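You operate a simulated robot arm through the tools that you are given. There is no shell and no other tool. Be economical: measure what you need, move in short steps, check, and stop when the job is done.

Carry out the task below with a simulated robot arm. There is one attempt and no reset: what you move stays moved.

TASK
Put the clothes peg from the beech table on top of the carton there. Then put one of the cloth buttons from the beech table on the set of notes there.
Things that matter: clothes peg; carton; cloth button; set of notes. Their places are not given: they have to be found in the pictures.

It is judged by the outcome, as a careful person would: the job done as asked, and still so three seconds after it is handed in. It fails if anything else is knocked over, pushed out of place, dropped, spilled or broken.

THE ROBOT
A 7-joint arm with a two-finger parallel gripper, fixed in place. Base frame: the origin is at the foot of the arm, x ahead of it, y to its left, z up; the work surface is at about z = 0.85. Lengths are in m, angles in degrees, forces in N, time in s.
With the tool pointing down near the work surface it reaches from about 0.3 to 0.7 m from the base axis. Its first joint turns from -66.0 to 66.0 degrees. Payload 1.57 kg.
Tool frame: the origin (TCP) lies between the finger pads and is the grasp point; the fingertips stand 0.03 m ahead of it; z points along the fingers, y is the line along which they close. The gripper opens to 0.11 m. The fingers are 0.024 m wide and 0.012 m thick; the gripper's body (0.048 by 0.112 m) begins 0.078 m behind the TCP.
Orientation is that of the tool frame in the base frame, as a unit quaternion [w, x, y, z]. With the fingers straight down and closing along the base's y, the tool's x points along the base's -x, its y along +y and its z along -z.

THE INTERFACE
- The arm moves only by the tool send_rows. Its argument "targets" is a list of rows, each an object of numbers (a shift or turn left out is 0, a gripper value left out holds the last): "rx", "ry", "rz": the turn, a rotation vector about the tool's x, y, z in units of 5 degrees (1.0 is 5 degrees); "dx", "dy", "dz": the shift along the tool's x, y, z in units of 30 mm (1.0 is 30 mm); "jaw": the gripper command, from -1 (shut) to 1 (fully open), values between in proportion. In form: [{"rx": .., "ry": .., "rz": .., "dx": .., "dy": .., "dz": .., "jaw": ..}, ...]. A call has 1 to 10 rows; each row shifts and turns the commanded pose from where the row before left it, along the tool's axes as they then stand. A call with a number of a shift or a turn outside -1 to 1 is refused whole. A row lasts 0.2 s, in which the tool goes at most 0.05 m and 8.6 degrees; a call with a longer step from one row to the next is refused whole, and so is a gripper value outside its range. A pose out of reach is approached as far as the arm can. The call stops where the force on the tool passes 40 N (or 10 N more than at its start, if that is more) or the arm is blocked; 0.2 s more then pass. The fingers move at their own pace (about 0.108 m/s each) and stop on an object; they squeeze with about 35 N. The grip force told is the motor's: it shows also when the fingers shut on nothing. Time passes only in rows, and 0.2 s behind the last, so rows that do not move let the fingers close. It gives the time, the measured TCP pose, the force on the tool (base axes), the opening and the grip force at its end, in the units of the frame above (readings bear some noise), and new pictures: "show" is both (left out), scene, wrist or none.
- Cameras (640 x 400 px; columns grow to the right, rows downward): "scene" is fixed at [0.1743, -0.3855, 1.4015]; the picture's right is [0.73, -0.68, 0.00], its down [-0.38, -0.41, -0.83] and it looks along [0.57, 0.61, -0.56] (base axes); focal length 367 px, centre (320, 200). "wrist" rides on the gripper at [-0.036, 0, -0.08] in the tool frame; the picture's right is [0.00, -1.00, 0.00], its down [0.97, 0.00, -0.24] and it looks along [0.24, 0.00, 0.97] (tool axes); focal length 218 px, centre (320, 200).
- probe_pixels(camera, pixels): for up to 12 pixels [column, row] of the newest picture of that camera ("zoom" is the newest enlarged one), the place [x, y, z] in the base frame of the surface seen there, good to about 0.002 m, but the place of the scene camera against the robot may be out by one fixed shift of up to 0.012 m in any direction. No time passes.
- enlarge(camera, box): a new picture of the part [left, top, right, bottom] of that camera's present view, enlarged. No time passes.
- job_done(): hands the job in; it is judged then, once.

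Work in short steps. Measure before you move; look again where a grasp or a placing could have gone wrong, and mend it. You have 80 turns and 120 pictures in all, the two below and enlarged ones among them. Open the gripper and draw the arm clear of the work before you hand the job in, unless the task says otherwise; then end with one line.

The tools are called after "Call:" by a JSON object that holds its "name" and its "arguments". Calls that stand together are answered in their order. send_rows: Moves the arm, as the interface text tells. Its arguments: {"type":"object","properties":{"targets":{"type":"array","items":{"type":"object","properties":{"rx":{"type":"number"},"ry":{"type":"number"},"rz":{"type":"number"},"dx":{"type":"number"},"dy":{"type":"number"},"dz":{"type":"number"},"jaw":{"type":"number"}}}},"show":{"type":"string","enum":["both","scene","wrist","none"]}},"required":["targets"]} The other tools are called the same way: probe_pixels (camera, pixels) gives the place of the surface under pixels of a picture; enlarge (camera, box) takes an enlarged picture of a part of a camera's view; job_done () hands the job in.

At the start:

```text
time_s: 0.0
ee_pos: [0.4194, -0.0242, 1.1336]
ee_rot: [0.0, 0.001, 1.0, 0.0]
contact_force: [0.9, -0.3, 0.5]
finger_gap: 0.11
grasp_force: 0.1
```

scene: 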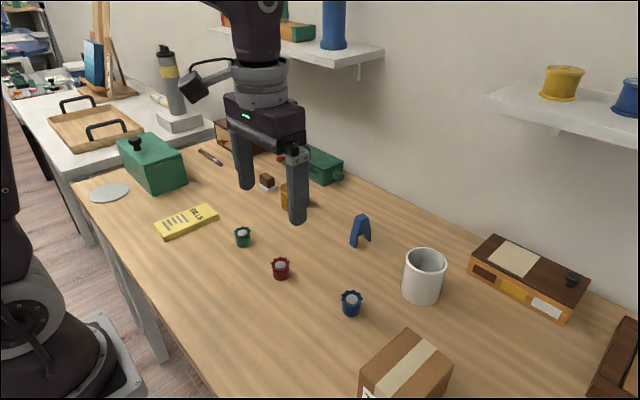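
wrist: 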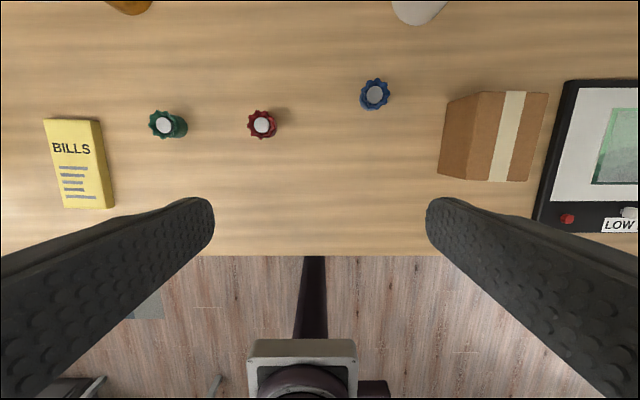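

I'll enlarge the scene to identify the objects: the blue peg near (360,230), the carton near (405,370), and the button and notes candidates.

Call:
{"name": "enlarge", "arguments": {"camera": "scene", "box": [80, 120, 280, 245]}}

Call:
{"name": "enlarge", "arguments": {"camera": "scene", "box": [220, 200, 460, 350]}}

Call:
{"name": "enlarge", "arguments": {"camera": "scene", "box": [400, 220, 640, 400]}}

Call:
{"name": "probe_pixels", "arguments": {"camera": "wrist", "pixels": [[163, 124], [182, 127], [262, 124], [375, 94], [470, 135], [510, 135], [445, 170], [530, 180], [75, 165], [40, 120], [112, 207], [100, 120]]}}

Call:
{"name": "probe_pixels", "arguments": {"camera": "scene", "pixels": [[362, 219], [354, 240], [368, 238], [242, 233], [280, 264], [351, 297], [409, 332], [452, 358], [405, 370], [187, 221], [267, 180], [267, 188]]}}

```text
3.20 times, centred on (180, 182) of scene
```

zoom: 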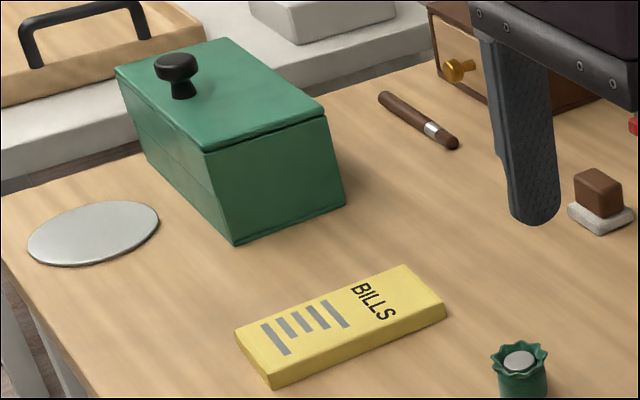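

```text
2.67 times, centred on (340, 275) of scene
```

zoom: 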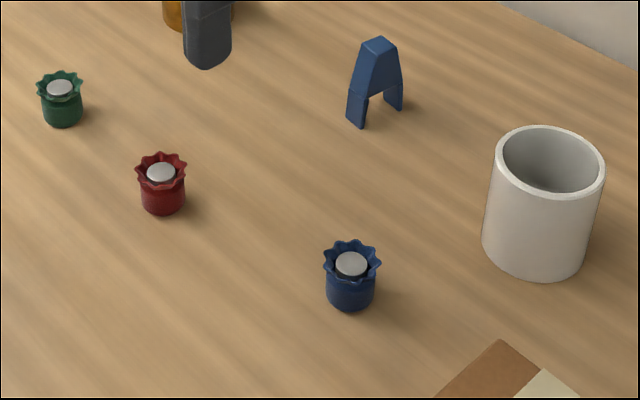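

```text
2.22 times, centred on (520, 310) of scene
```

zoom: 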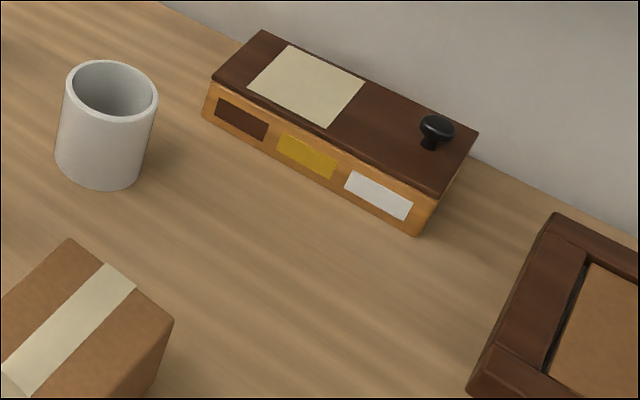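

```text
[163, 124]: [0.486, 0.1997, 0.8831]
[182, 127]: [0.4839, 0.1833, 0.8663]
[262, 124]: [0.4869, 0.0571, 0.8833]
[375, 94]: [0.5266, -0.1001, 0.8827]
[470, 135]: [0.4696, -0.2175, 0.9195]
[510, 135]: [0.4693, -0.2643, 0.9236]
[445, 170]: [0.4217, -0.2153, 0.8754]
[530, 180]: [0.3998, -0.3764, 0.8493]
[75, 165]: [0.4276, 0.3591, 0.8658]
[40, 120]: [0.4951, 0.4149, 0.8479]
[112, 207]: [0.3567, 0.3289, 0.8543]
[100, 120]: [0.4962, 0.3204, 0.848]
```

```text
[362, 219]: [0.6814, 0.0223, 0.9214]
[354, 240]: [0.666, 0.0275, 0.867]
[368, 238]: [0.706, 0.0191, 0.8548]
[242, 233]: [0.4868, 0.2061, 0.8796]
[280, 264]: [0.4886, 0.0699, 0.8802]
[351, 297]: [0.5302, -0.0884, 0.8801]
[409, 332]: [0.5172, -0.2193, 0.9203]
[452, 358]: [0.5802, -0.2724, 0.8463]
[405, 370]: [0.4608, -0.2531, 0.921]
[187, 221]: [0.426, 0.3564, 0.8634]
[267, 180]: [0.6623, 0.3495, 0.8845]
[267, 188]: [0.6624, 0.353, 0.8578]
```

The peg stands near (0.68, 0.01). The buttons are three scalloped pots and "BILLS" looks like the notes. Before moving toward the peg I'll check the shelf clearances and any other candidates.

Call:
{"name": "probe_pixels", "arguments": {"camera": "scene", "pixels": [[383, 50], [360, 68], [490, 100], [555, 130], [450, 150], [420, 285], [425, 250], [290, 195], [520, 258], [325, 165]]}}

Call:
{"name": "send_rows", "arguments": {"targets": [{"dx": -1}, {"dx": -1}, {"dx": -1}, {"dx": -1}, {"dx": -1}, {"dx": -1}]}}

```text
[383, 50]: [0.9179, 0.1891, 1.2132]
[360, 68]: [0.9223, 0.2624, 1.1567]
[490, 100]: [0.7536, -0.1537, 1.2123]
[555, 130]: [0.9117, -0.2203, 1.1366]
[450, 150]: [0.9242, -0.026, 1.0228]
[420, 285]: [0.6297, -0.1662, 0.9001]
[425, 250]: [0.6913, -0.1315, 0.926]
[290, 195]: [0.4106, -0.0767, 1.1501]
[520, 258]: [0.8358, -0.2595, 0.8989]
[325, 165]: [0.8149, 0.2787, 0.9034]
```

```text
time_s: 1.4
ee_pos: [0.6014, -0.0218, 1.1312]
ee_rot: [-0.001, 0.001, 1.0, -0.001]
contact_force: [-0.3, 0.4, -0.5]
finger_gap: 0.1101
grasp_force: 0.1
```

scene: 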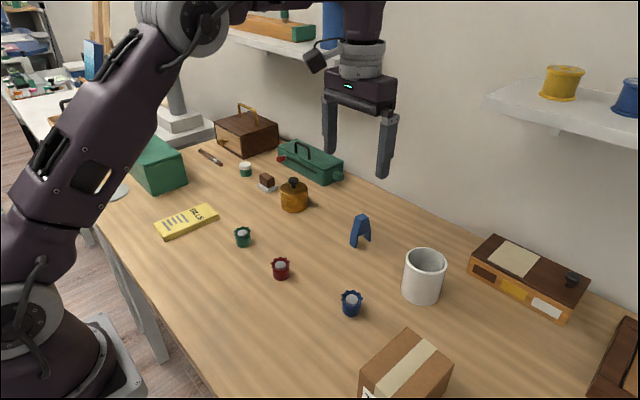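
wrist: 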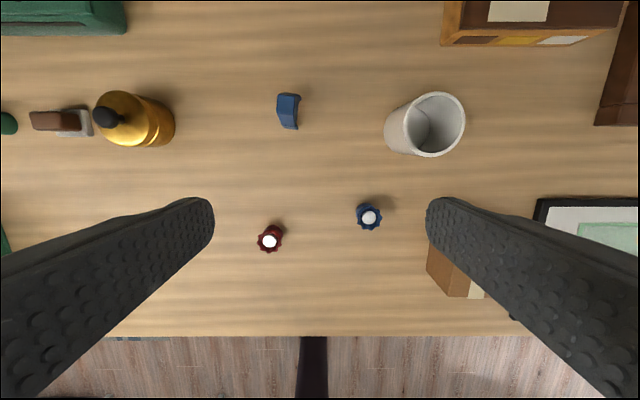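

Call:
{"name": "enlarge", "arguments": {"camera": "scene", "box": [200, 110, 360, 210]}}

Call:
{"name": "enlarge", "arguments": {"camera": "wrist", "box": [220, 60, 420, 260]}}

Call:
{"name": "probe_pixels", "arguments": {"camera": "wrist", "pixels": [[280, 98], [300, 97], [288, 98], [281, 126], [296, 128], [289, 110], [270, 241], [369, 217], [435, 123]]}}

```text
4.00 times, centred on (280, 160) of scene
```

zoom: 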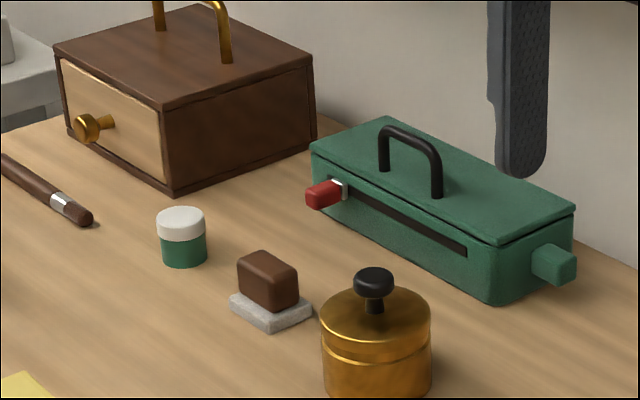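

```text
2.00 times, centred on (320, 160) of wrist
```

zoom: 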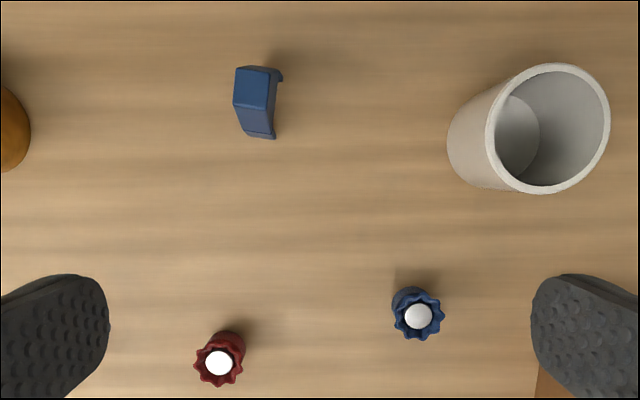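

```text
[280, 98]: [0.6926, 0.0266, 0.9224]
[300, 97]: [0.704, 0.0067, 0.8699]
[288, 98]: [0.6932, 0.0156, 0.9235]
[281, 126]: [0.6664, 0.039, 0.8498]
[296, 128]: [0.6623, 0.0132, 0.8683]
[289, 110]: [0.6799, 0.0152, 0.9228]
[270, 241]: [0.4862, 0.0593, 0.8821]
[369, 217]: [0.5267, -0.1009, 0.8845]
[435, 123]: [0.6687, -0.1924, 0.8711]
```

The peg stands at about (0.686, 0.015), with its top at 0.923 and its legs spread along x. I'll move above it and look closer to get its yaw.

Call:
{"name": "send_rows", "arguments": {"targets": [{"dx": -1, "dy": 0.4}, {"dx": -0.9, "dy": 0.42}, {"dx": -0.9, "dy": 0.42}, {"dz": 1}, {"dz": 1}, {"dz": 0.9}, {}]}}

```text
time_s: 3.0
ee_pos: [0.6394, 0.0069, 1.0361]
ee_rot: [0.0, 0.0, 1.0, 0.0]
contact_force: [-0.2, 0.3, -0.7]
finger_gap: 0.1097
grasp_force: 0.0
out of reach, approached as far as the arm can: row 2, 3
```

scene: 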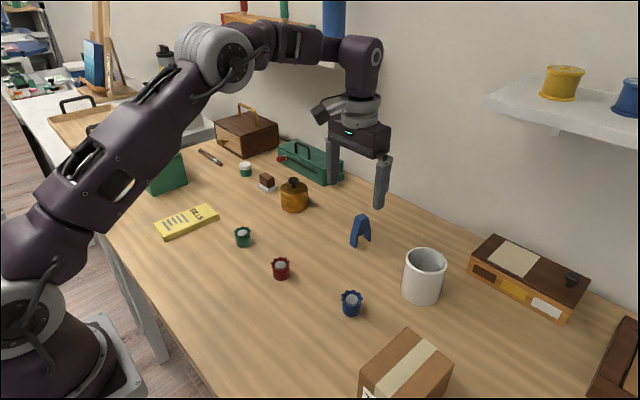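
wrist: 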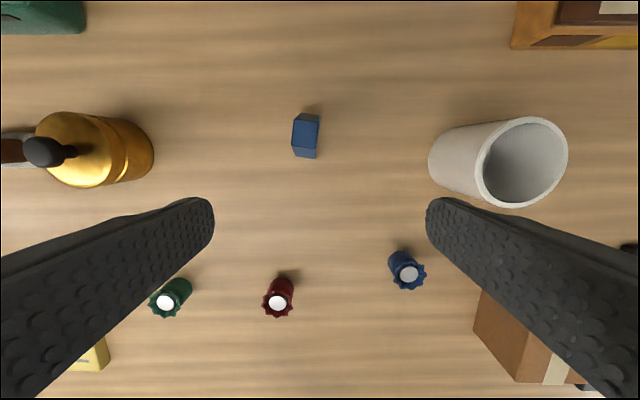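

The arm stopped short at that height, at x = 0.639. I'll continue forward from here and check the reading.

Call:
{"name": "send_rows", "arguments": {"targets": [{"dx": -0.7, "dy": 0.28}, {"dx": -0.8}, {}]}}

Call:
{"name": "enlarge", "arguments": {"camera": "wrist", "box": [240, 100, 400, 260]}}

```text
time_s: 3.8
ee_pos: [0.6705, 0.0149, 1.0352]
ee_rot: [0.0, 0.002, 1.0, 0.0]
contact_force: [1.0, -0.1, -0.7]
finger_gap: 0.1098
grasp_force: 0.0
out of reach, approached as far as the arm can: row 2
```

scene: 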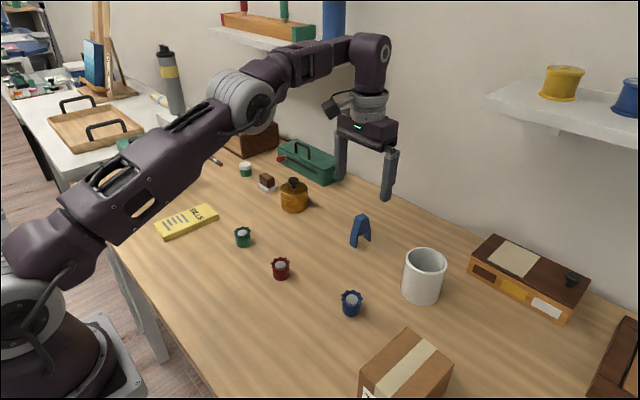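
wrist: 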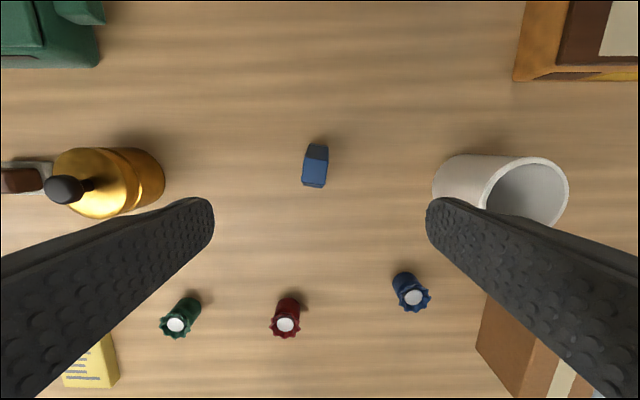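

```text
2.50 times, centred on (320, 180) of wrist
```

zoom: 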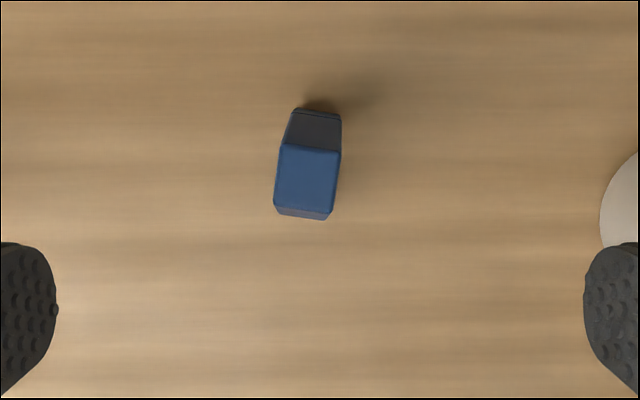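

The peg is yawed about -7°. I'll turn to match, narrow the jaws, descend to about 0.95, then look again.

Call:
{"name": "send_rows", "arguments": {"targets": [{"rz": 0.7, "dz": 0.7, "jaw": 0.2}, {"rz": 0.7, "dz": 0.7}, {"dz": 0.7}, {"dz": 0.6, "dx": -0.25}, {"dx": -0.2, "dy": 0.06}, {}]}}

Call:
{"name": "enlarge", "arguments": {"camera": "wrist", "box": [220, 120, 420, 320]}}

Call:
{"name": "enlarge", "arguments": {"camera": "scene", "box": [280, 140, 440, 260]}}

```text
time_s: 5.2
ee_pos: [0.6857, 0.015, 0.9548]
ee_rot: [0.0, 0.061, 0.998, 0.0]
contact_force: [0.1, 0.9, -0.9]
finger_gap: 0.0659
grasp_force: 0.1
```

scene: 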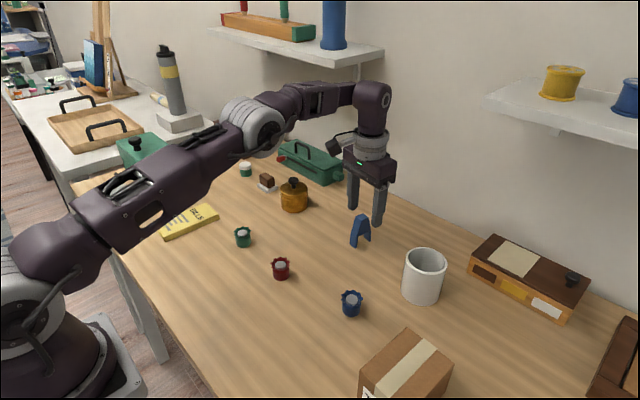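
wrist: 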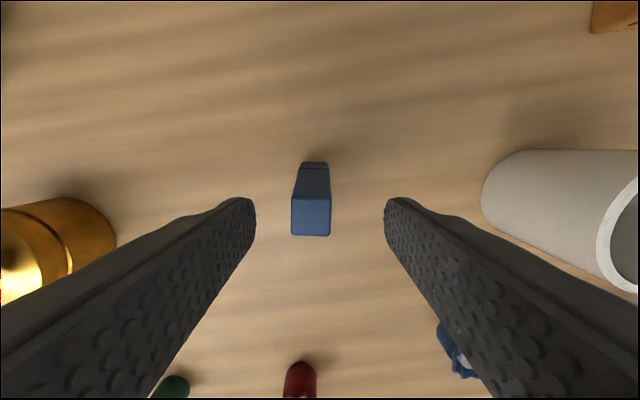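

```text
2.00 times, centred on (320, 220) of wrist
```

zoom: 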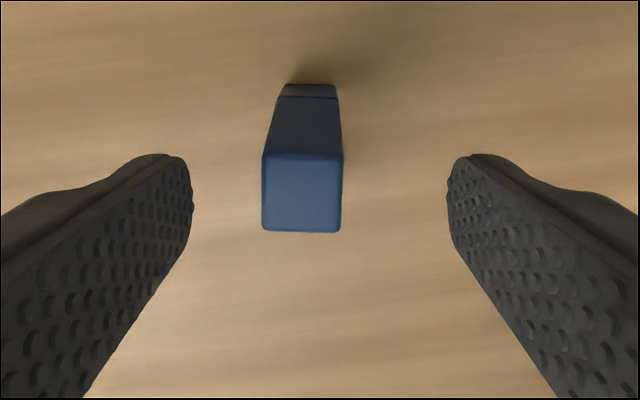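

```text
3.33 times, centred on (360, 200) of scene
```

zoom: 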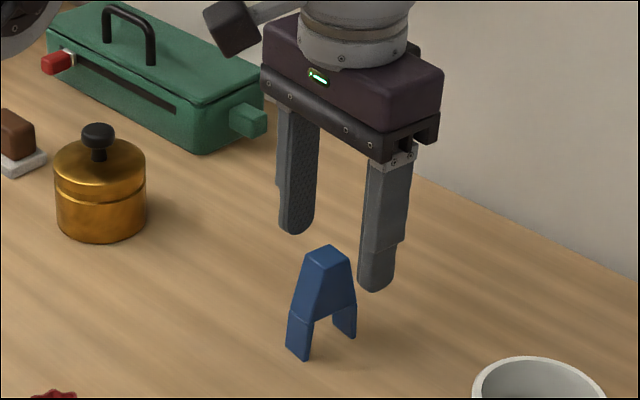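

Call:
{"name": "probe_pixels", "arguments": {"camera": "wrist", "pixels": [[293, 215], [329, 215], [311, 198], [311, 234], [311, 215]]}}

```text
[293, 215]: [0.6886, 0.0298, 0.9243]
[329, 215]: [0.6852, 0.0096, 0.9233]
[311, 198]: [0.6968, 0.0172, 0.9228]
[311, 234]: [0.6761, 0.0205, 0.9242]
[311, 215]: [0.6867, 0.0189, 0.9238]
```

The peg's centre is (0.687, 0.0195). I'll shift +4.5 mm in y, descend to z ≈ 0.90 and close.

Call:
{"name": "send_rows", "arguments": {"targets": [{"dy": 0.15}, {"dz": 0.6}, {"dz": 0.6}, {"dz": 0.6}, {"jaw": -1}, {}, {}, {}]}}

```text
time_s: 7.0
ee_pos: [0.686, 0.0184, 0.9004]
ee_rot: [0.0, 0.06, 0.998, 0.0]
contact_force: [0.7, -0.1, -0.5]
finger_gap: 0.0207
grasp_force: 34.1
```

scene: 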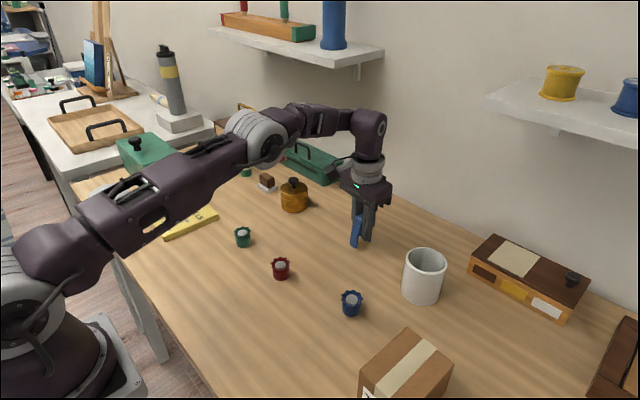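
wrist: 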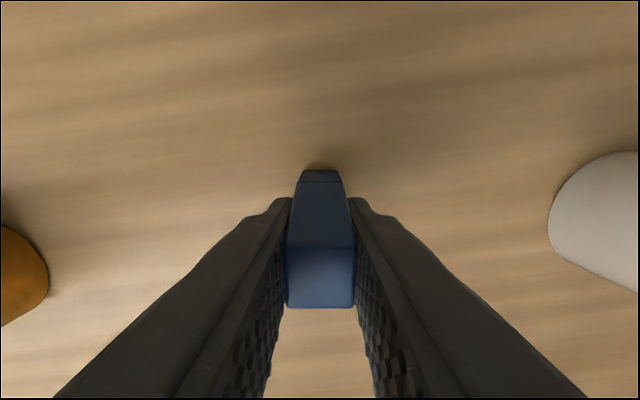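

The peg is held, with a 20.7 mm gap and 34 N. I'll lift it, draw back in x, then swing toward the carton.

Call:
{"name": "send_rows", "arguments": {"targets": [{"dz": -1}, {"dz": -1}, {"dz": -1, "dx": 1}, {"dz": -1, "dx": 1}, {"dz": -1, "dx": 1}, {"dx": 1}, {"dx": 1}, {"dx": 1}, {}]}}

```text
time_s: 9.0
ee_pos: [0.5083, 0.0415, 1.052]
ee_rot: [0.0, 0.06, 0.998, 0.0]
contact_force: [-0.8, 0.9, -0.4]
finger_gap: 0.0208
grasp_force: 33.8
```

scene: 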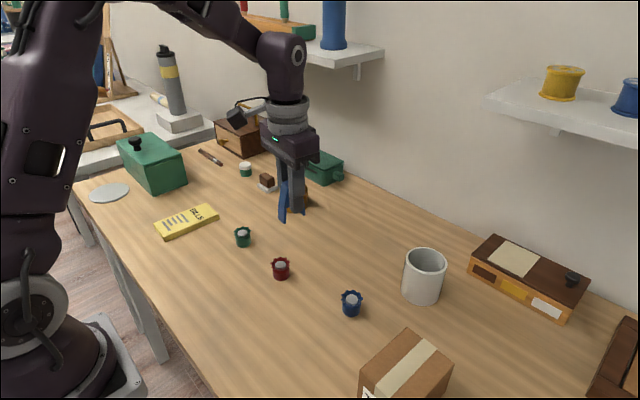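
wrist: 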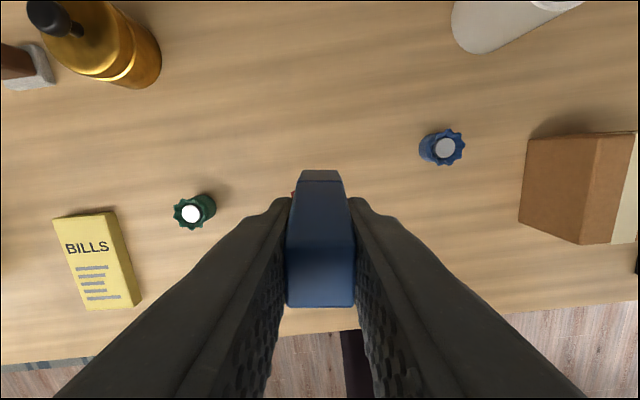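

Now I'll swing about -0.27 m in y to above the carton.

Call:
{"name": "send_rows", "arguments": {"targets": [{"dy": -1}, {"dy": -1}, {"dy": -1}, {"dy": -1}, {"dy": -1}, {"dy": -1}, {"dy": -1}, {"dy": -1}, {"dy": -0.5, "dz": -0.5}, {}]}}

```text
time_s: 11.2
ee_pos: [0.477, -0.2129, 1.0653]
ee_rot: [-0.001, 0.061, 0.998, 0.001]
contact_force: [-0.4, -0.1, 0.1]
finger_gap: 0.0209
grasp_force: 34.1
```

scene: 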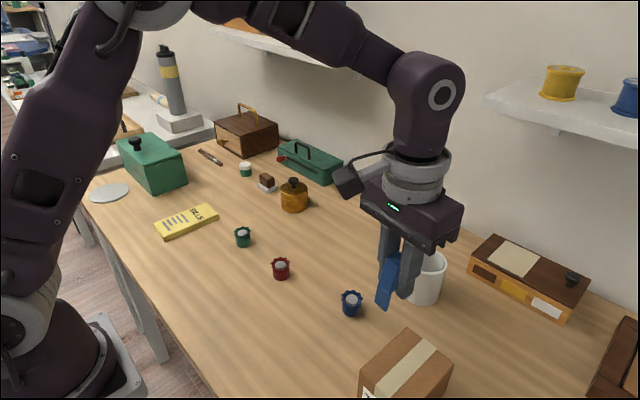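
wrist: 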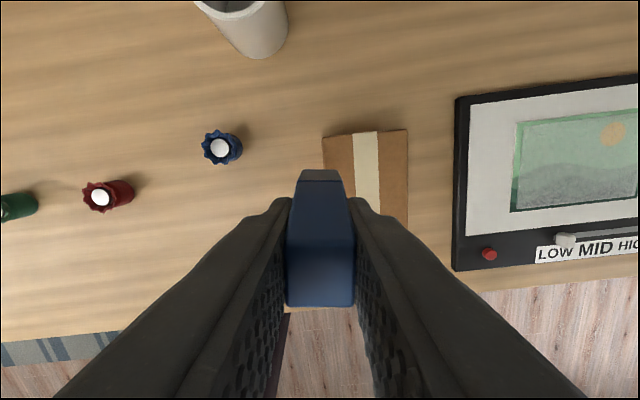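

Call:
{"name": "probe_pixels", "arguments": {"camera": "wrist", "pixels": [[326, 142], [404, 135], [405, 222], [367, 140], [372, 198], [402, 180], [326, 160]]}}

Call:
{"name": "enlarge", "arguments": {"camera": "scene", "box": [340, 310, 484, 400]}}

```text
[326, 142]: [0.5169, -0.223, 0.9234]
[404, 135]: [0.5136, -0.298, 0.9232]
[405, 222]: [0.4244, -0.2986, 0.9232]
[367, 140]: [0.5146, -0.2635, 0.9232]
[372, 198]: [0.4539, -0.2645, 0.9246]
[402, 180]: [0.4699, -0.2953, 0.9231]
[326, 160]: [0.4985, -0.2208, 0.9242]
```

```text
4.44 times, centred on (412, 355) of scene
```

zoom: 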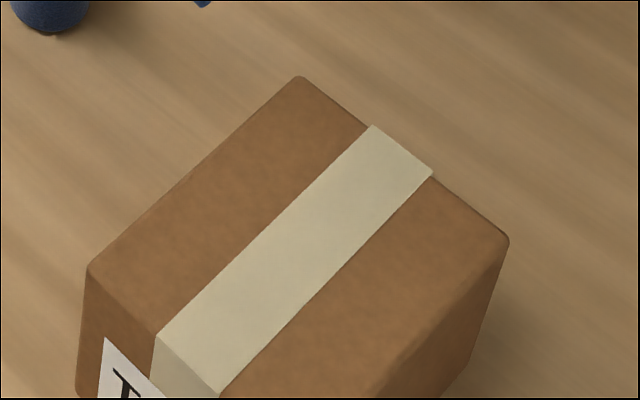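

The carton top spans x ≈ 0.42–0.518 and y ≈ -0.22 to -0.30, at z ≈ 0.924. I'll centre at (0.467, -0.260) and descend to just above contact.

Call:
{"name": "send_rows", "arguments": {"targets": [{"dy": -0.8, "dx": 0.14}, {"dy": -0.8}, {}, {"dz": 0.8}, {"dz": 0.8}, {"dz": 0.8}, {}]}}

Call:
{"name": "enlarge", "arguments": {"camera": "scene", "box": [300, 230, 500, 400]}}

```text
time_s: 12.8
ee_pos: [0.4668, -0.2607, 0.9932]
ee_rot: [0.0, 0.061, 0.998, 0.001]
contact_force: [-0.3, 0.2, 0.3]
finger_gap: 0.021
grasp_force: 34.2
```

scene: 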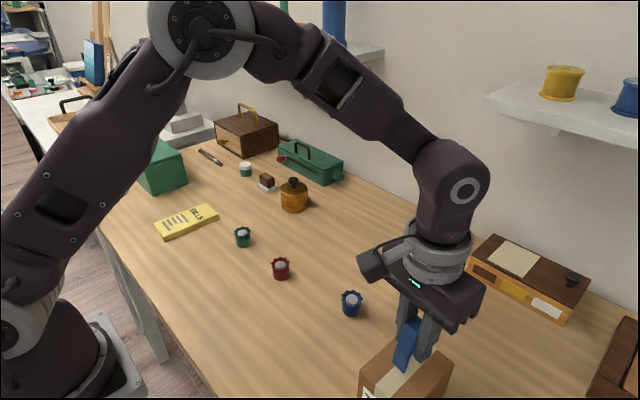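
wrist: 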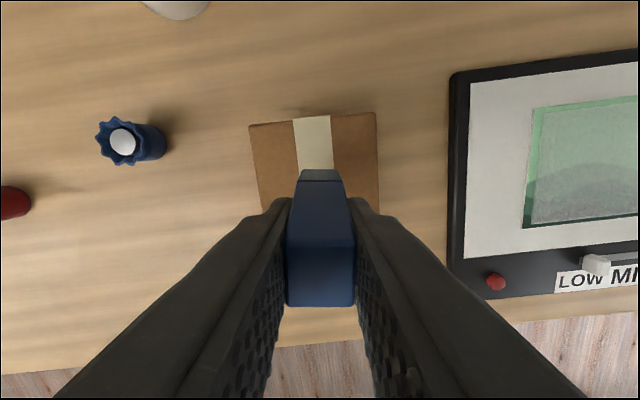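

```text
2.35 times, centred on (400, 315) of scene
```

zoom: 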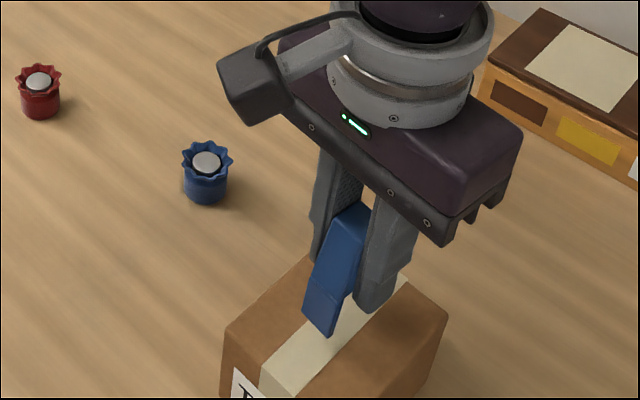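

I'll descend to 0.978 and then in ~1.5 mm steps, watching the force.

Call:
{"name": "send_rows", "arguments": {"targets": [{"dz": 0.25}, {"dz": 0.2}, {"dz": 0.07}, {}], "show": "none"}}

Call:
{"name": "send_rows", "arguments": {"targets": [{"dz": 0.04}, {}], "show": "none"}}

```text
time_s: 13.8
ee_pos: [0.4665, -0.2586, 0.9788]
ee_rot: [0.0, 0.061, 0.998, 0.001]
contact_force: [0.4, -0.4, 0.3]
finger_gap: 0.0206
grasp_force: 34.5
```

```text
time_s: 14.4
ee_pos: [0.467, -0.2589, 0.9776]
ee_rot: [-0.001, 0.06, 0.998, 0.0]
contact_force: [0.8, 0.0, -0.6]
finger_gap: 0.0209
grasp_force: 34.2
```

Call:
{"name": "send_rows", "arguments": {"targets": [{"dz": 0.04}, {}], "show": "none"}}

Call:
{"name": "send_rows", "arguments": {"targets": [{"dz": 0.03}, {}], "show": "scene"}}

```text
time_s: 15.0
ee_pos: [0.4669, -0.2585, 0.9767]
ee_rot: [0.0, 0.061, 0.998, 0.0]
contact_force: [-0.4, 0.4, -0.3]
finger_gap: 0.0207
grasp_force: 33.7
```

```text
time_s: 15.6
ee_pos: [0.4666, -0.2585, 0.9767]
ee_rot: [0.0, 0.061, 0.998, 0.001]
contact_force: [-1.2, 0.9, 12.5]
finger_gap: 0.0207
grasp_force: 34.2
```

scene: 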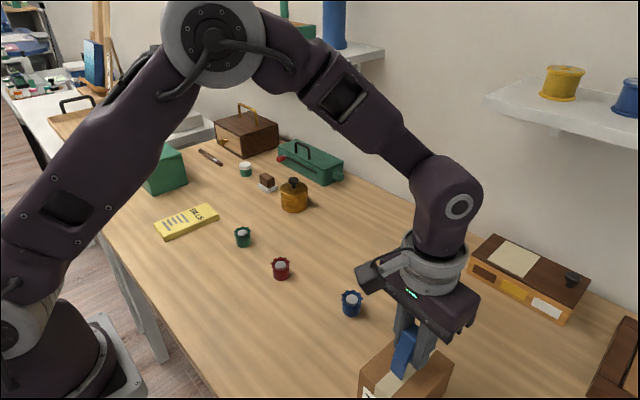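

Contact shows at 12.5 N. I'll open partway, then rise straight up.

Call:
{"name": "send_rows", "arguments": {"targets": [{"dz": -0.02}, {"jaw": -0.2}, {}, {}, {"dz": -0.7}, {"dz": -1}, {"dz": -1}, {"dz": -1}, {}]}}

Call:
{"name": "enlarge", "arguments": {"camera": "scene", "box": [300, 250, 500, 400]}}

```text
time_s: 17.6
ee_pos: [0.467, -0.2581, 1.0878]
ee_rot: [0.001, 0.061, 0.998, 0.0]
contact_force: [0.4, -0.1, 0.5]
finger_gap: 0.044
grasp_force: 0.1
```

scene: 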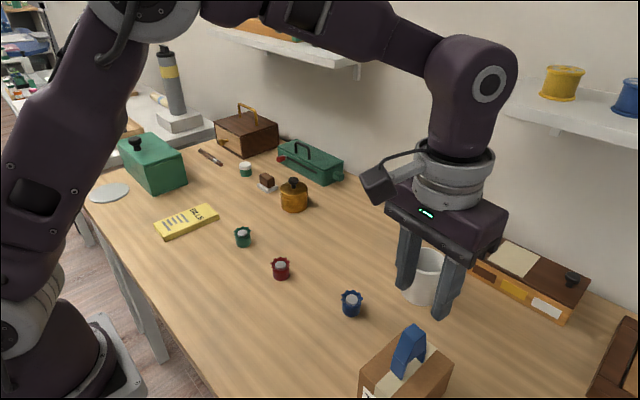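
wrist: 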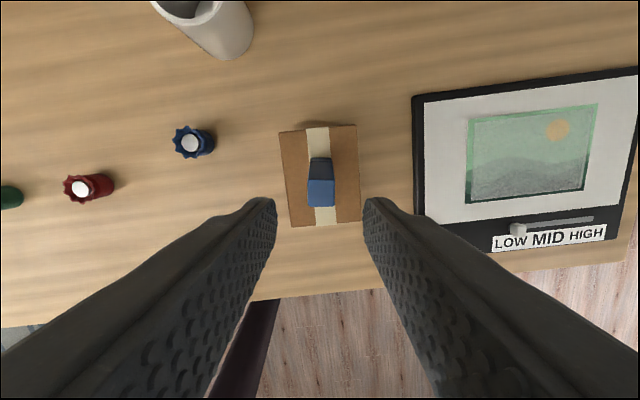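

```text
2.67 times, centred on (400, 325) of scene
```

zoom: 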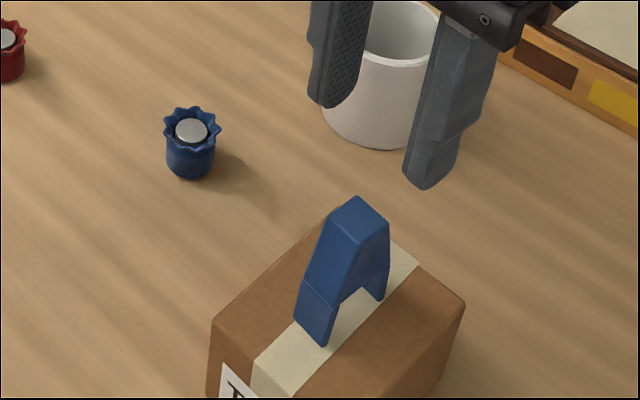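

The peg stands on the carton. Next is the green button at about (0.486, 0.195), the closest to the notes. I'll rotate back to zero yaw and traverse.

Call:
{"name": "send_rows", "arguments": {"targets": [{"rz": -0.7, "dz": -0.5}, {"rz": -0.7}, {"dy": 1}, {"dy": 1}, {"dy": 1}, {"dy": 1}, {"dy": 1}, {"dy": 1}, {"dy": 1}, {"dy": 1}], "show": "none"}}

Call:
{"name": "send_rows", "arguments": {"targets": [{"dy": 1}, {"dy": 1}, {"dy": 1}, {"dy": 1}, {"dy": 1}, {"dy": 1}, {"dy": 1, "dx": -0.6}, {"dz": 0.9, "jaw": 0}, {"dz": 0.9}, {}]}}

Call:
{"name": "enlarge", "arguments": {"camera": "wrist", "box": [20, 100, 420, 350]}}

```text
time_s: 19.8
ee_pos: [0.467, -0.0177, 1.1013]
ee_rot: [0.0, 0.001, 1.0, -0.001]
contact_force: [0.4, 0.3, 0.1]
finger_gap: 0.0441
grasp_force: 0.1
```

```text
time_s: 22.0
ee_pos: [0.4845, 0.1917, 1.0465]
ee_rot: [0.0, 0.0, 1.0, 0.001]
contact_force: [-0.8, 0.0, -0.2]
finger_gap: 0.055
grasp_force: 0.0
```

scene: 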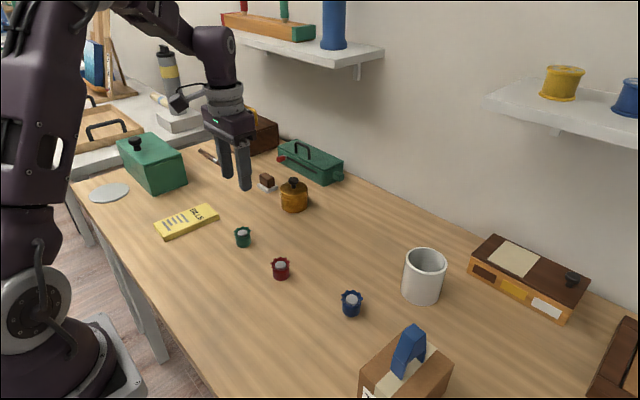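
wrist: 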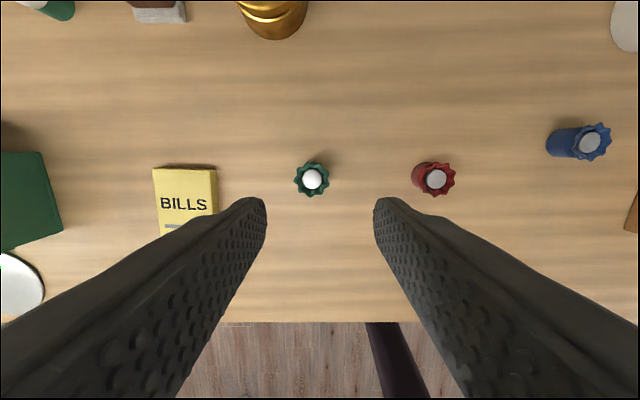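

```text
1.60 times, centred on (220, 225) of wrist
```

zoom: 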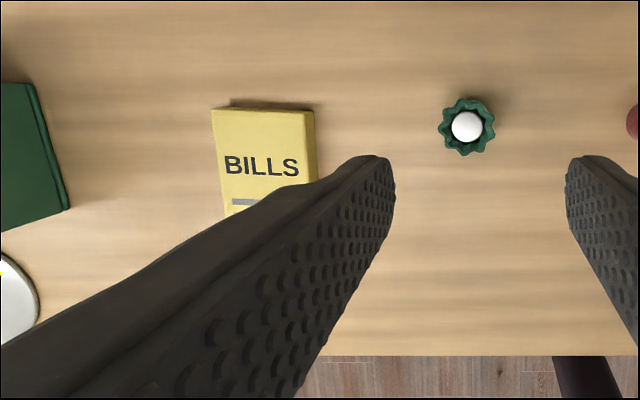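

Call:
{"name": "probe_pixels", "arguments": {"camera": "wrist", "pixels": [[313, 179], [297, 180], [328, 180], [313, 164], [313, 195], [155, 172], [216, 172], [185, 200], [160, 230], [340, 200]]}}

Call:
{"name": "probe_pixels", "arguments": {"camera": "scene", "pixels": [[155, 223], [164, 237], [217, 214], [205, 205], [187, 221]]}}

```text
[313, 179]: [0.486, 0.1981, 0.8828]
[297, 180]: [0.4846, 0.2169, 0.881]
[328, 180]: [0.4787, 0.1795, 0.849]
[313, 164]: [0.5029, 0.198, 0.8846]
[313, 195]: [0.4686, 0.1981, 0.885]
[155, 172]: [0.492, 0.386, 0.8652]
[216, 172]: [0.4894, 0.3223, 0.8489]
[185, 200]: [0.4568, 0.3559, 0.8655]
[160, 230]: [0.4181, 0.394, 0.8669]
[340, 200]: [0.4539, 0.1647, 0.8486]
```

```text
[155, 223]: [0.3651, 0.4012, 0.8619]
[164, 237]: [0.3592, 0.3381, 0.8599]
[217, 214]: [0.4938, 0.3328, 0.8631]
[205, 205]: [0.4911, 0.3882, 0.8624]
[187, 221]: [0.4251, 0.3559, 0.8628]
```

The button's centre is (0.486, 0.198), its rim is about 37 mm across and its top is at 0.884. I'll align, open to 66 mm and descend to 0.90 to check.

Call:
{"name": "send_rows", "arguments": {"targets": [{"dx": -0.05, "dy": 0.21, "jaw": 0.25}, {"dz": 1}, {"dz": 1}, {"dz": 1}, {"dz": 1}, {"dz": 0.8}, {}]}}

```text
time_s: 23.6
ee_pos: [0.4869, 0.1982, 0.9041]
ee_rot: [0.001, 0.0, 1.0, 0.001]
contact_force: [0.3, 0.7, -0.2]
finger_gap: 0.0689
grasp_force: 0.0
```

scene: 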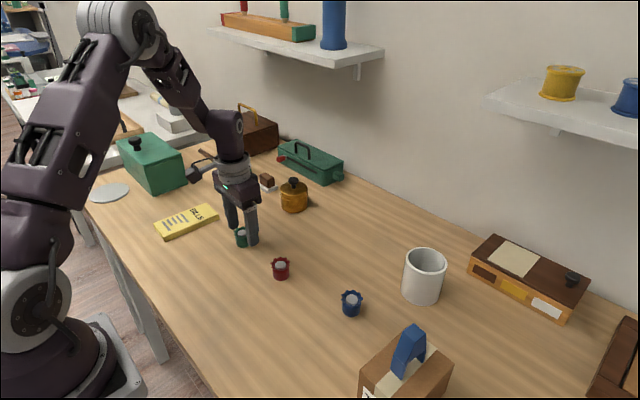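
wrist: 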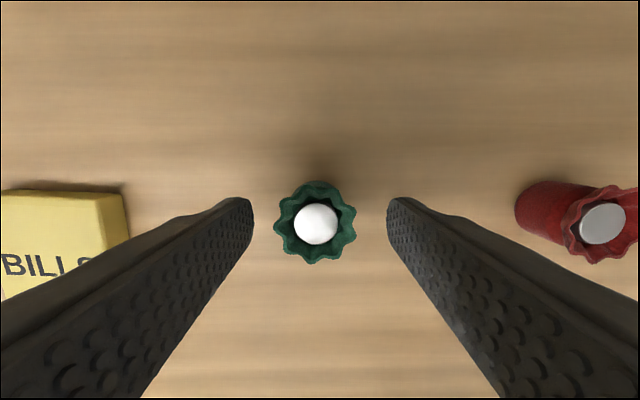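

It's centred between the fingers. I'll descend to 0.884 (tips about 5 mm above the table) and close.

Call:
{"name": "send_rows", "arguments": {"targets": [{"dz": 0.35}, {"dz": 0.3}, {}, {"jaw": -1}, {}, {}, {}, {}]}}

```text
time_s: 25.4
ee_pos: [0.4851, 0.1982, 0.8855]
ee_rot: [0.0, 0.001, 1.0, 0.0]
contact_force: [0.0, -0.1, 0.8]
finger_gap: 0.0319
grasp_force: 34.7
```

scene: 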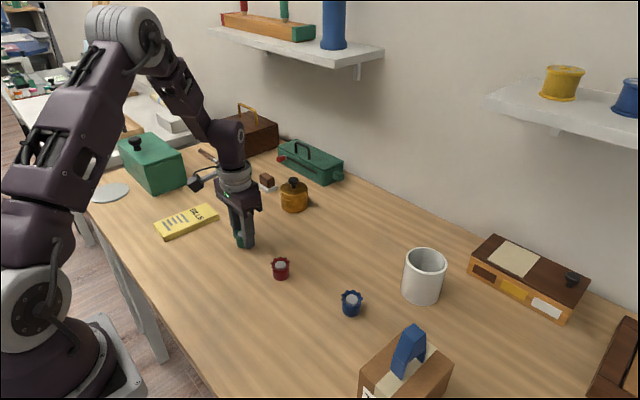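
wrist: 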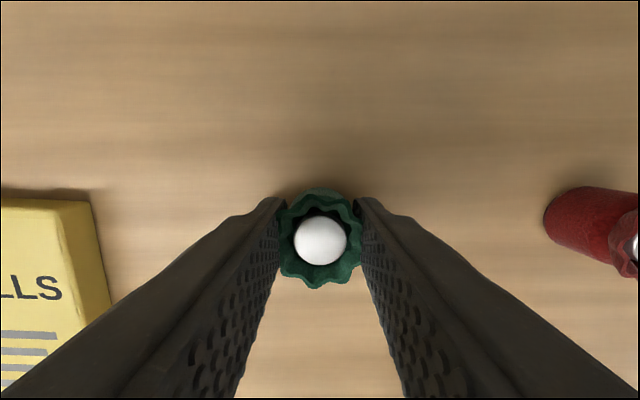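

Gripped, with a 32 mm gap. I'll lift and carry it to above the notes at about (0.43, 0.357).

Call:
{"name": "send_rows", "arguments": {"targets": [{"dz": -1}, {"dz": -1}, {"dz": -1}, {"dy": 0.9, "dx": 0.3}, {"dy": 0.9, "dx": 0.3}, {"dy": 0.9, "dx": 0.3}, {"dy": 0.9, "dx": 0.3}, {"dy": 0.9, "dx": 0.3}, {"dy": 0.8, "dx": 0.33}, {}]}}

Call:
{"name": "enlarge", "arguments": {"camera": "scene", "box": [100, 130, 300, 255]}}

```text
time_s: 27.6
ee_pos: [0.4326, 0.3568, 0.9749]
ee_rot: [0.0, 0.0, 1.0, 0.0]
contact_force: [-0.4, -0.1, 0.3]
finger_gap: 0.0319
grasp_force: 35.2
```

scene: 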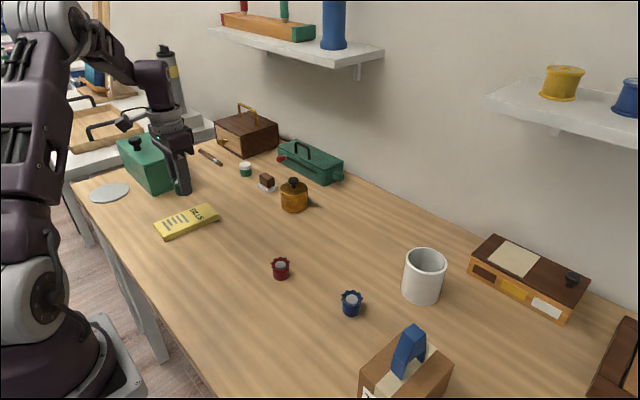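
wrist: 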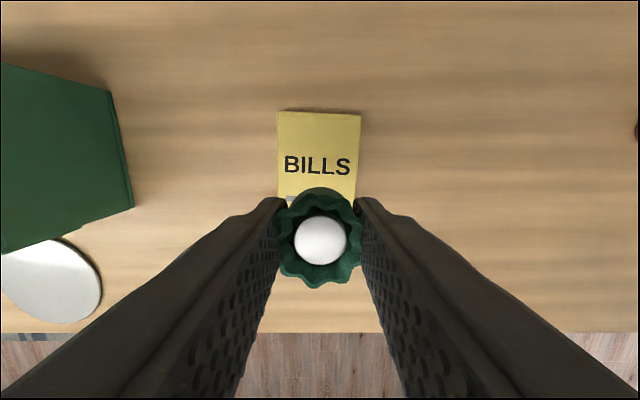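

```text
3.20 times, centred on (200, 192) of scene
```

zoom: 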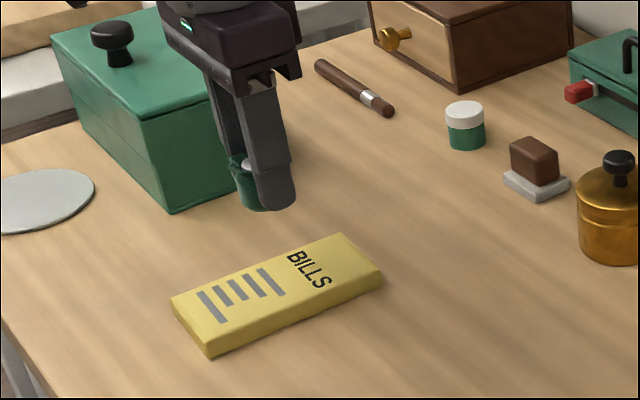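

Call:
{"name": "probe_pixels", "arguments": {"camera": "wrist", "pixels": [[128, 204], [105, 95], [60, 150], [280, 115], [358, 118], [279, 190], [95, 290]]}}

Call:
{"name": "probe_pixels", "arguments": {"camera": "scene", "pixels": [[135, 140], [145, 165], [183, 155], [155, 192]]}}

```text
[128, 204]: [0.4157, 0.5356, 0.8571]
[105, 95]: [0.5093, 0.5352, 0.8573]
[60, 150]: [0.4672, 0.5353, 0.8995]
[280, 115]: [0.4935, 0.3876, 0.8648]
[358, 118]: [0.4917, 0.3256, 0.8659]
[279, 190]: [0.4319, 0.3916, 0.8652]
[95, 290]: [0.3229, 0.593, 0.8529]
```

```text
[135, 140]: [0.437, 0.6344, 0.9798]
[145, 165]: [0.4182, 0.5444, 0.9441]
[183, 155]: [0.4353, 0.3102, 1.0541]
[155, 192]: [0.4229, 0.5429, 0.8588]
```

The green box (y ≥ 0.535) is well clear. The notes' top is at 0.866, so contact is expected at TCP z ≈ 0.903.

Call:
{"name": "send_rows", "arguments": {"targets": [{"dz": 0.8, "dy": 0.08, "dx": 0.1}, {"dz": 0.8}, {"dz": 0.5}, {"dz": 0.13}, {}], "show": "none"}}

Call:
{"name": "send_rows", "arguments": {"targets": [{"dz": 0.05}, {}], "show": "none"}}

```text
time_s: 28.8
ee_pos: [0.428, 0.3586, 0.9074]
ee_rot: [0.0, 0.0, 1.0, 0.0]
contact_force: [0.0, -0.1, -0.5]
finger_gap: 0.032
grasp_force: 35.4
```

```text
time_s: 29.4
ee_pos: [0.4276, 0.3598, 0.906]
ee_rot: [-0.001, 0.0, 1.0, 0.0]
contact_force: [1.2, -0.6, -0.7]
finger_gap: 0.0321
grasp_force: 35.6
```

Call:
{"name": "send_rows", "arguments": {"targets": [{"dz": 0.05}, {}], "show": "none"}}

Call:
{"name": "send_rows", "arguments": {"targets": [{"dz": 0.03}, {}], "show": "both"}}

```text
time_s: 30.0
ee_pos: [0.4297, 0.3595, 0.9055]
ee_rot: [0.0, 0.0, 1.0, 0.0]
contact_force: [-0.7, 0.6, 0.0]
finger_gap: 0.032
grasp_force: 34.8
```

```text
time_s: 30.6
ee_pos: [0.4287, 0.3587, 0.9045]
ee_rot: [0.0, 0.0, 1.0, 0.0]
contact_force: [0.1, -0.3, 0.1]
finger_gap: 0.032
grasp_force: 34.5
```

scene: 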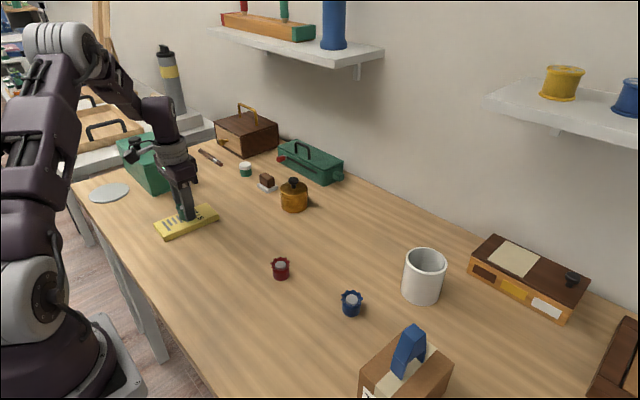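
wrist: 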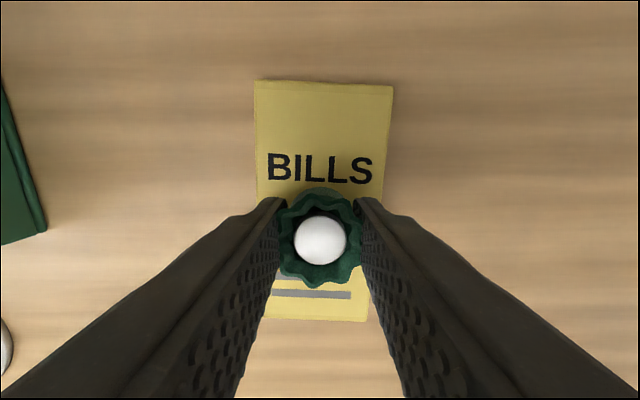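

No contact yet, so I'll continue in 1 mm steps.

Call:
{"name": "send_rows", "arguments": {"targets": [{"dz": 0.04}, {}], "show": "none"}}

Call:
{"name": "send_rows", "arguments": {"targets": [{"dz": 0.03}, {}], "show": "none"}}

```text
time_s: 31.2
ee_pos: [0.4294, 0.3589, 0.9034]
ee_rot: [-0.001, 0.0, 1.0, 0.0]
contact_force: [-1.0, 0.5, -0.2]
finger_gap: 0.0318
grasp_force: 34.8
```

```text
time_s: 31.8
ee_pos: [0.4282, 0.3591, 0.9028]
ee_rot: [0.001, -0.001, 1.0, 0.001]
contact_force: [-0.6, -0.4, -0.2]
finger_gap: 0.0318
grasp_force: 34.9
```

Call:
{"name": "send_rows", "arguments": {"targets": [{"dz": 0.03}, {}], "show": "none"}}

Call:
{"name": "send_rows", "arguments": {"targets": [{"dz": 0.03}, {}], "show": "none"}}

```text
time_s: 32.4
ee_pos: [0.4295, 0.3593, 0.9025]
ee_rot: [0.001, -0.001, 1.0, 0.0]
contact_force: [0.9, -0.6, 7.7]
finger_gap: 0.0322
grasp_force: 34.2
```

```text
time_s: 33.0
ee_pos: [0.4282, 0.3587, 0.9021]
ee_rot: [0.001, 0.0, 1.0, 0.001]
contact_force: [-0.5, -0.9, 26.9]
finger_gap: 0.0319
grasp_force: 34.8
```

In contact. I'll relax slightly, open the jaws and rise clear.

Call:
{"name": "send_rows", "arguments": {"targets": [{"dz": -0.04}, {"jaw": 0}, {}, {}, {"dz": -0.7}, {"dz": -1}, {"dz": -1}, {"dz": -1}, {"dz": -1}, {}]}}

Call:
{"name": "enlarge", "arguments": {"camera": "scene", "box": [100, 130, 300, 255]}}

```text
time_s: 35.2
ee_pos: [0.427, 0.3588, 1.0453]
ee_rot: [0.0, 0.001, 1.0, 0.0]
contact_force: [-0.1, 0.7, -0.2]
finger_gap: 0.0549
grasp_force: 0.0
```

scene: 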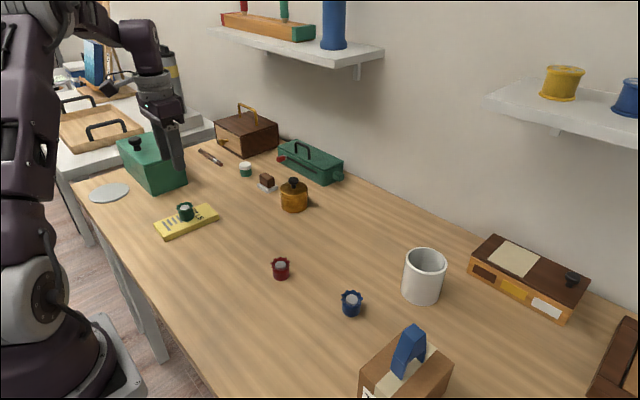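
wrist: 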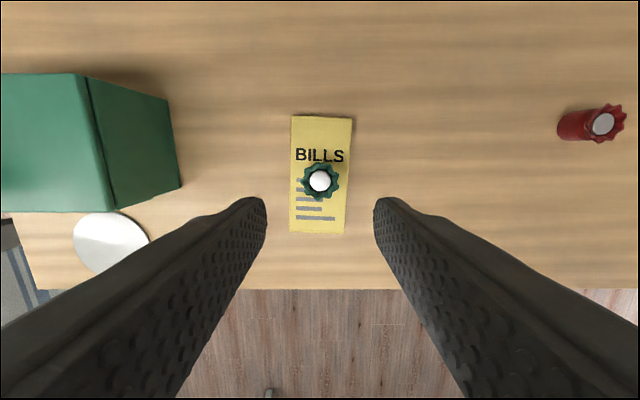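

```text
3.20 times, centred on (200, 192) of scene
```

zoom: 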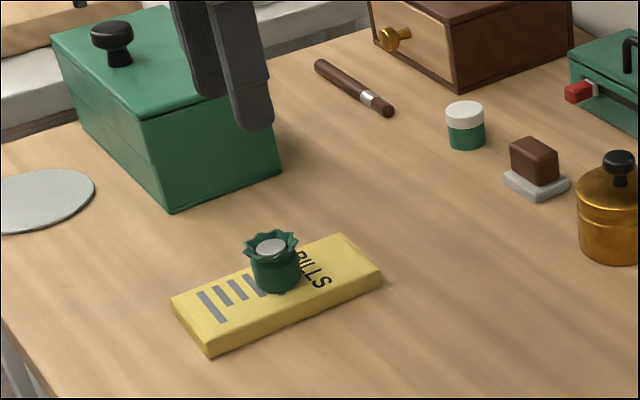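

Both items are placed and steady. I'll open the jaws fully, rise a little more, and hand in.

Call:
{"name": "send_rows", "arguments": {"targets": [{"dz": -1, "jaw": 1}, {"dz": -1}, {}, {}], "show": "scene"}}

Call:
{"name": "job_done", "arguments": {}}

```text
time_s: 36.2
ee_pos: [0.4281, 0.3604, 1.1024]
ee_rot: [0.0, 0.0, 1.0, 0.0]
contact_force: [1.0, 0.7, 0.7]
finger_gap: 0.1099
grasp_force: 0.0
```

scene: 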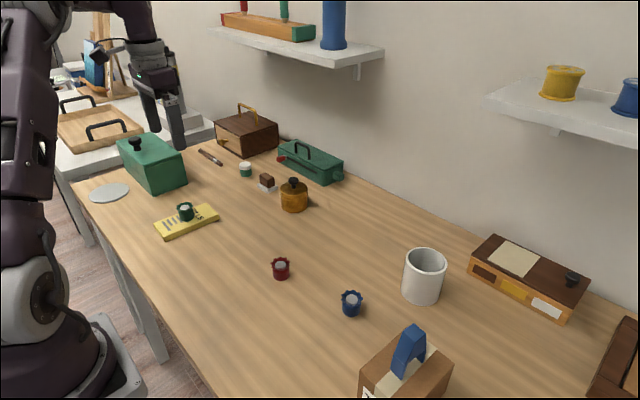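

```text
The job is handed in.
```

The clothes peg is standing on the carton and the green button is on the "BILLS" pad, with nothing else disturbed; I took the three small scalloped pots to be the cloth buttons and the pad to be the set of notes.
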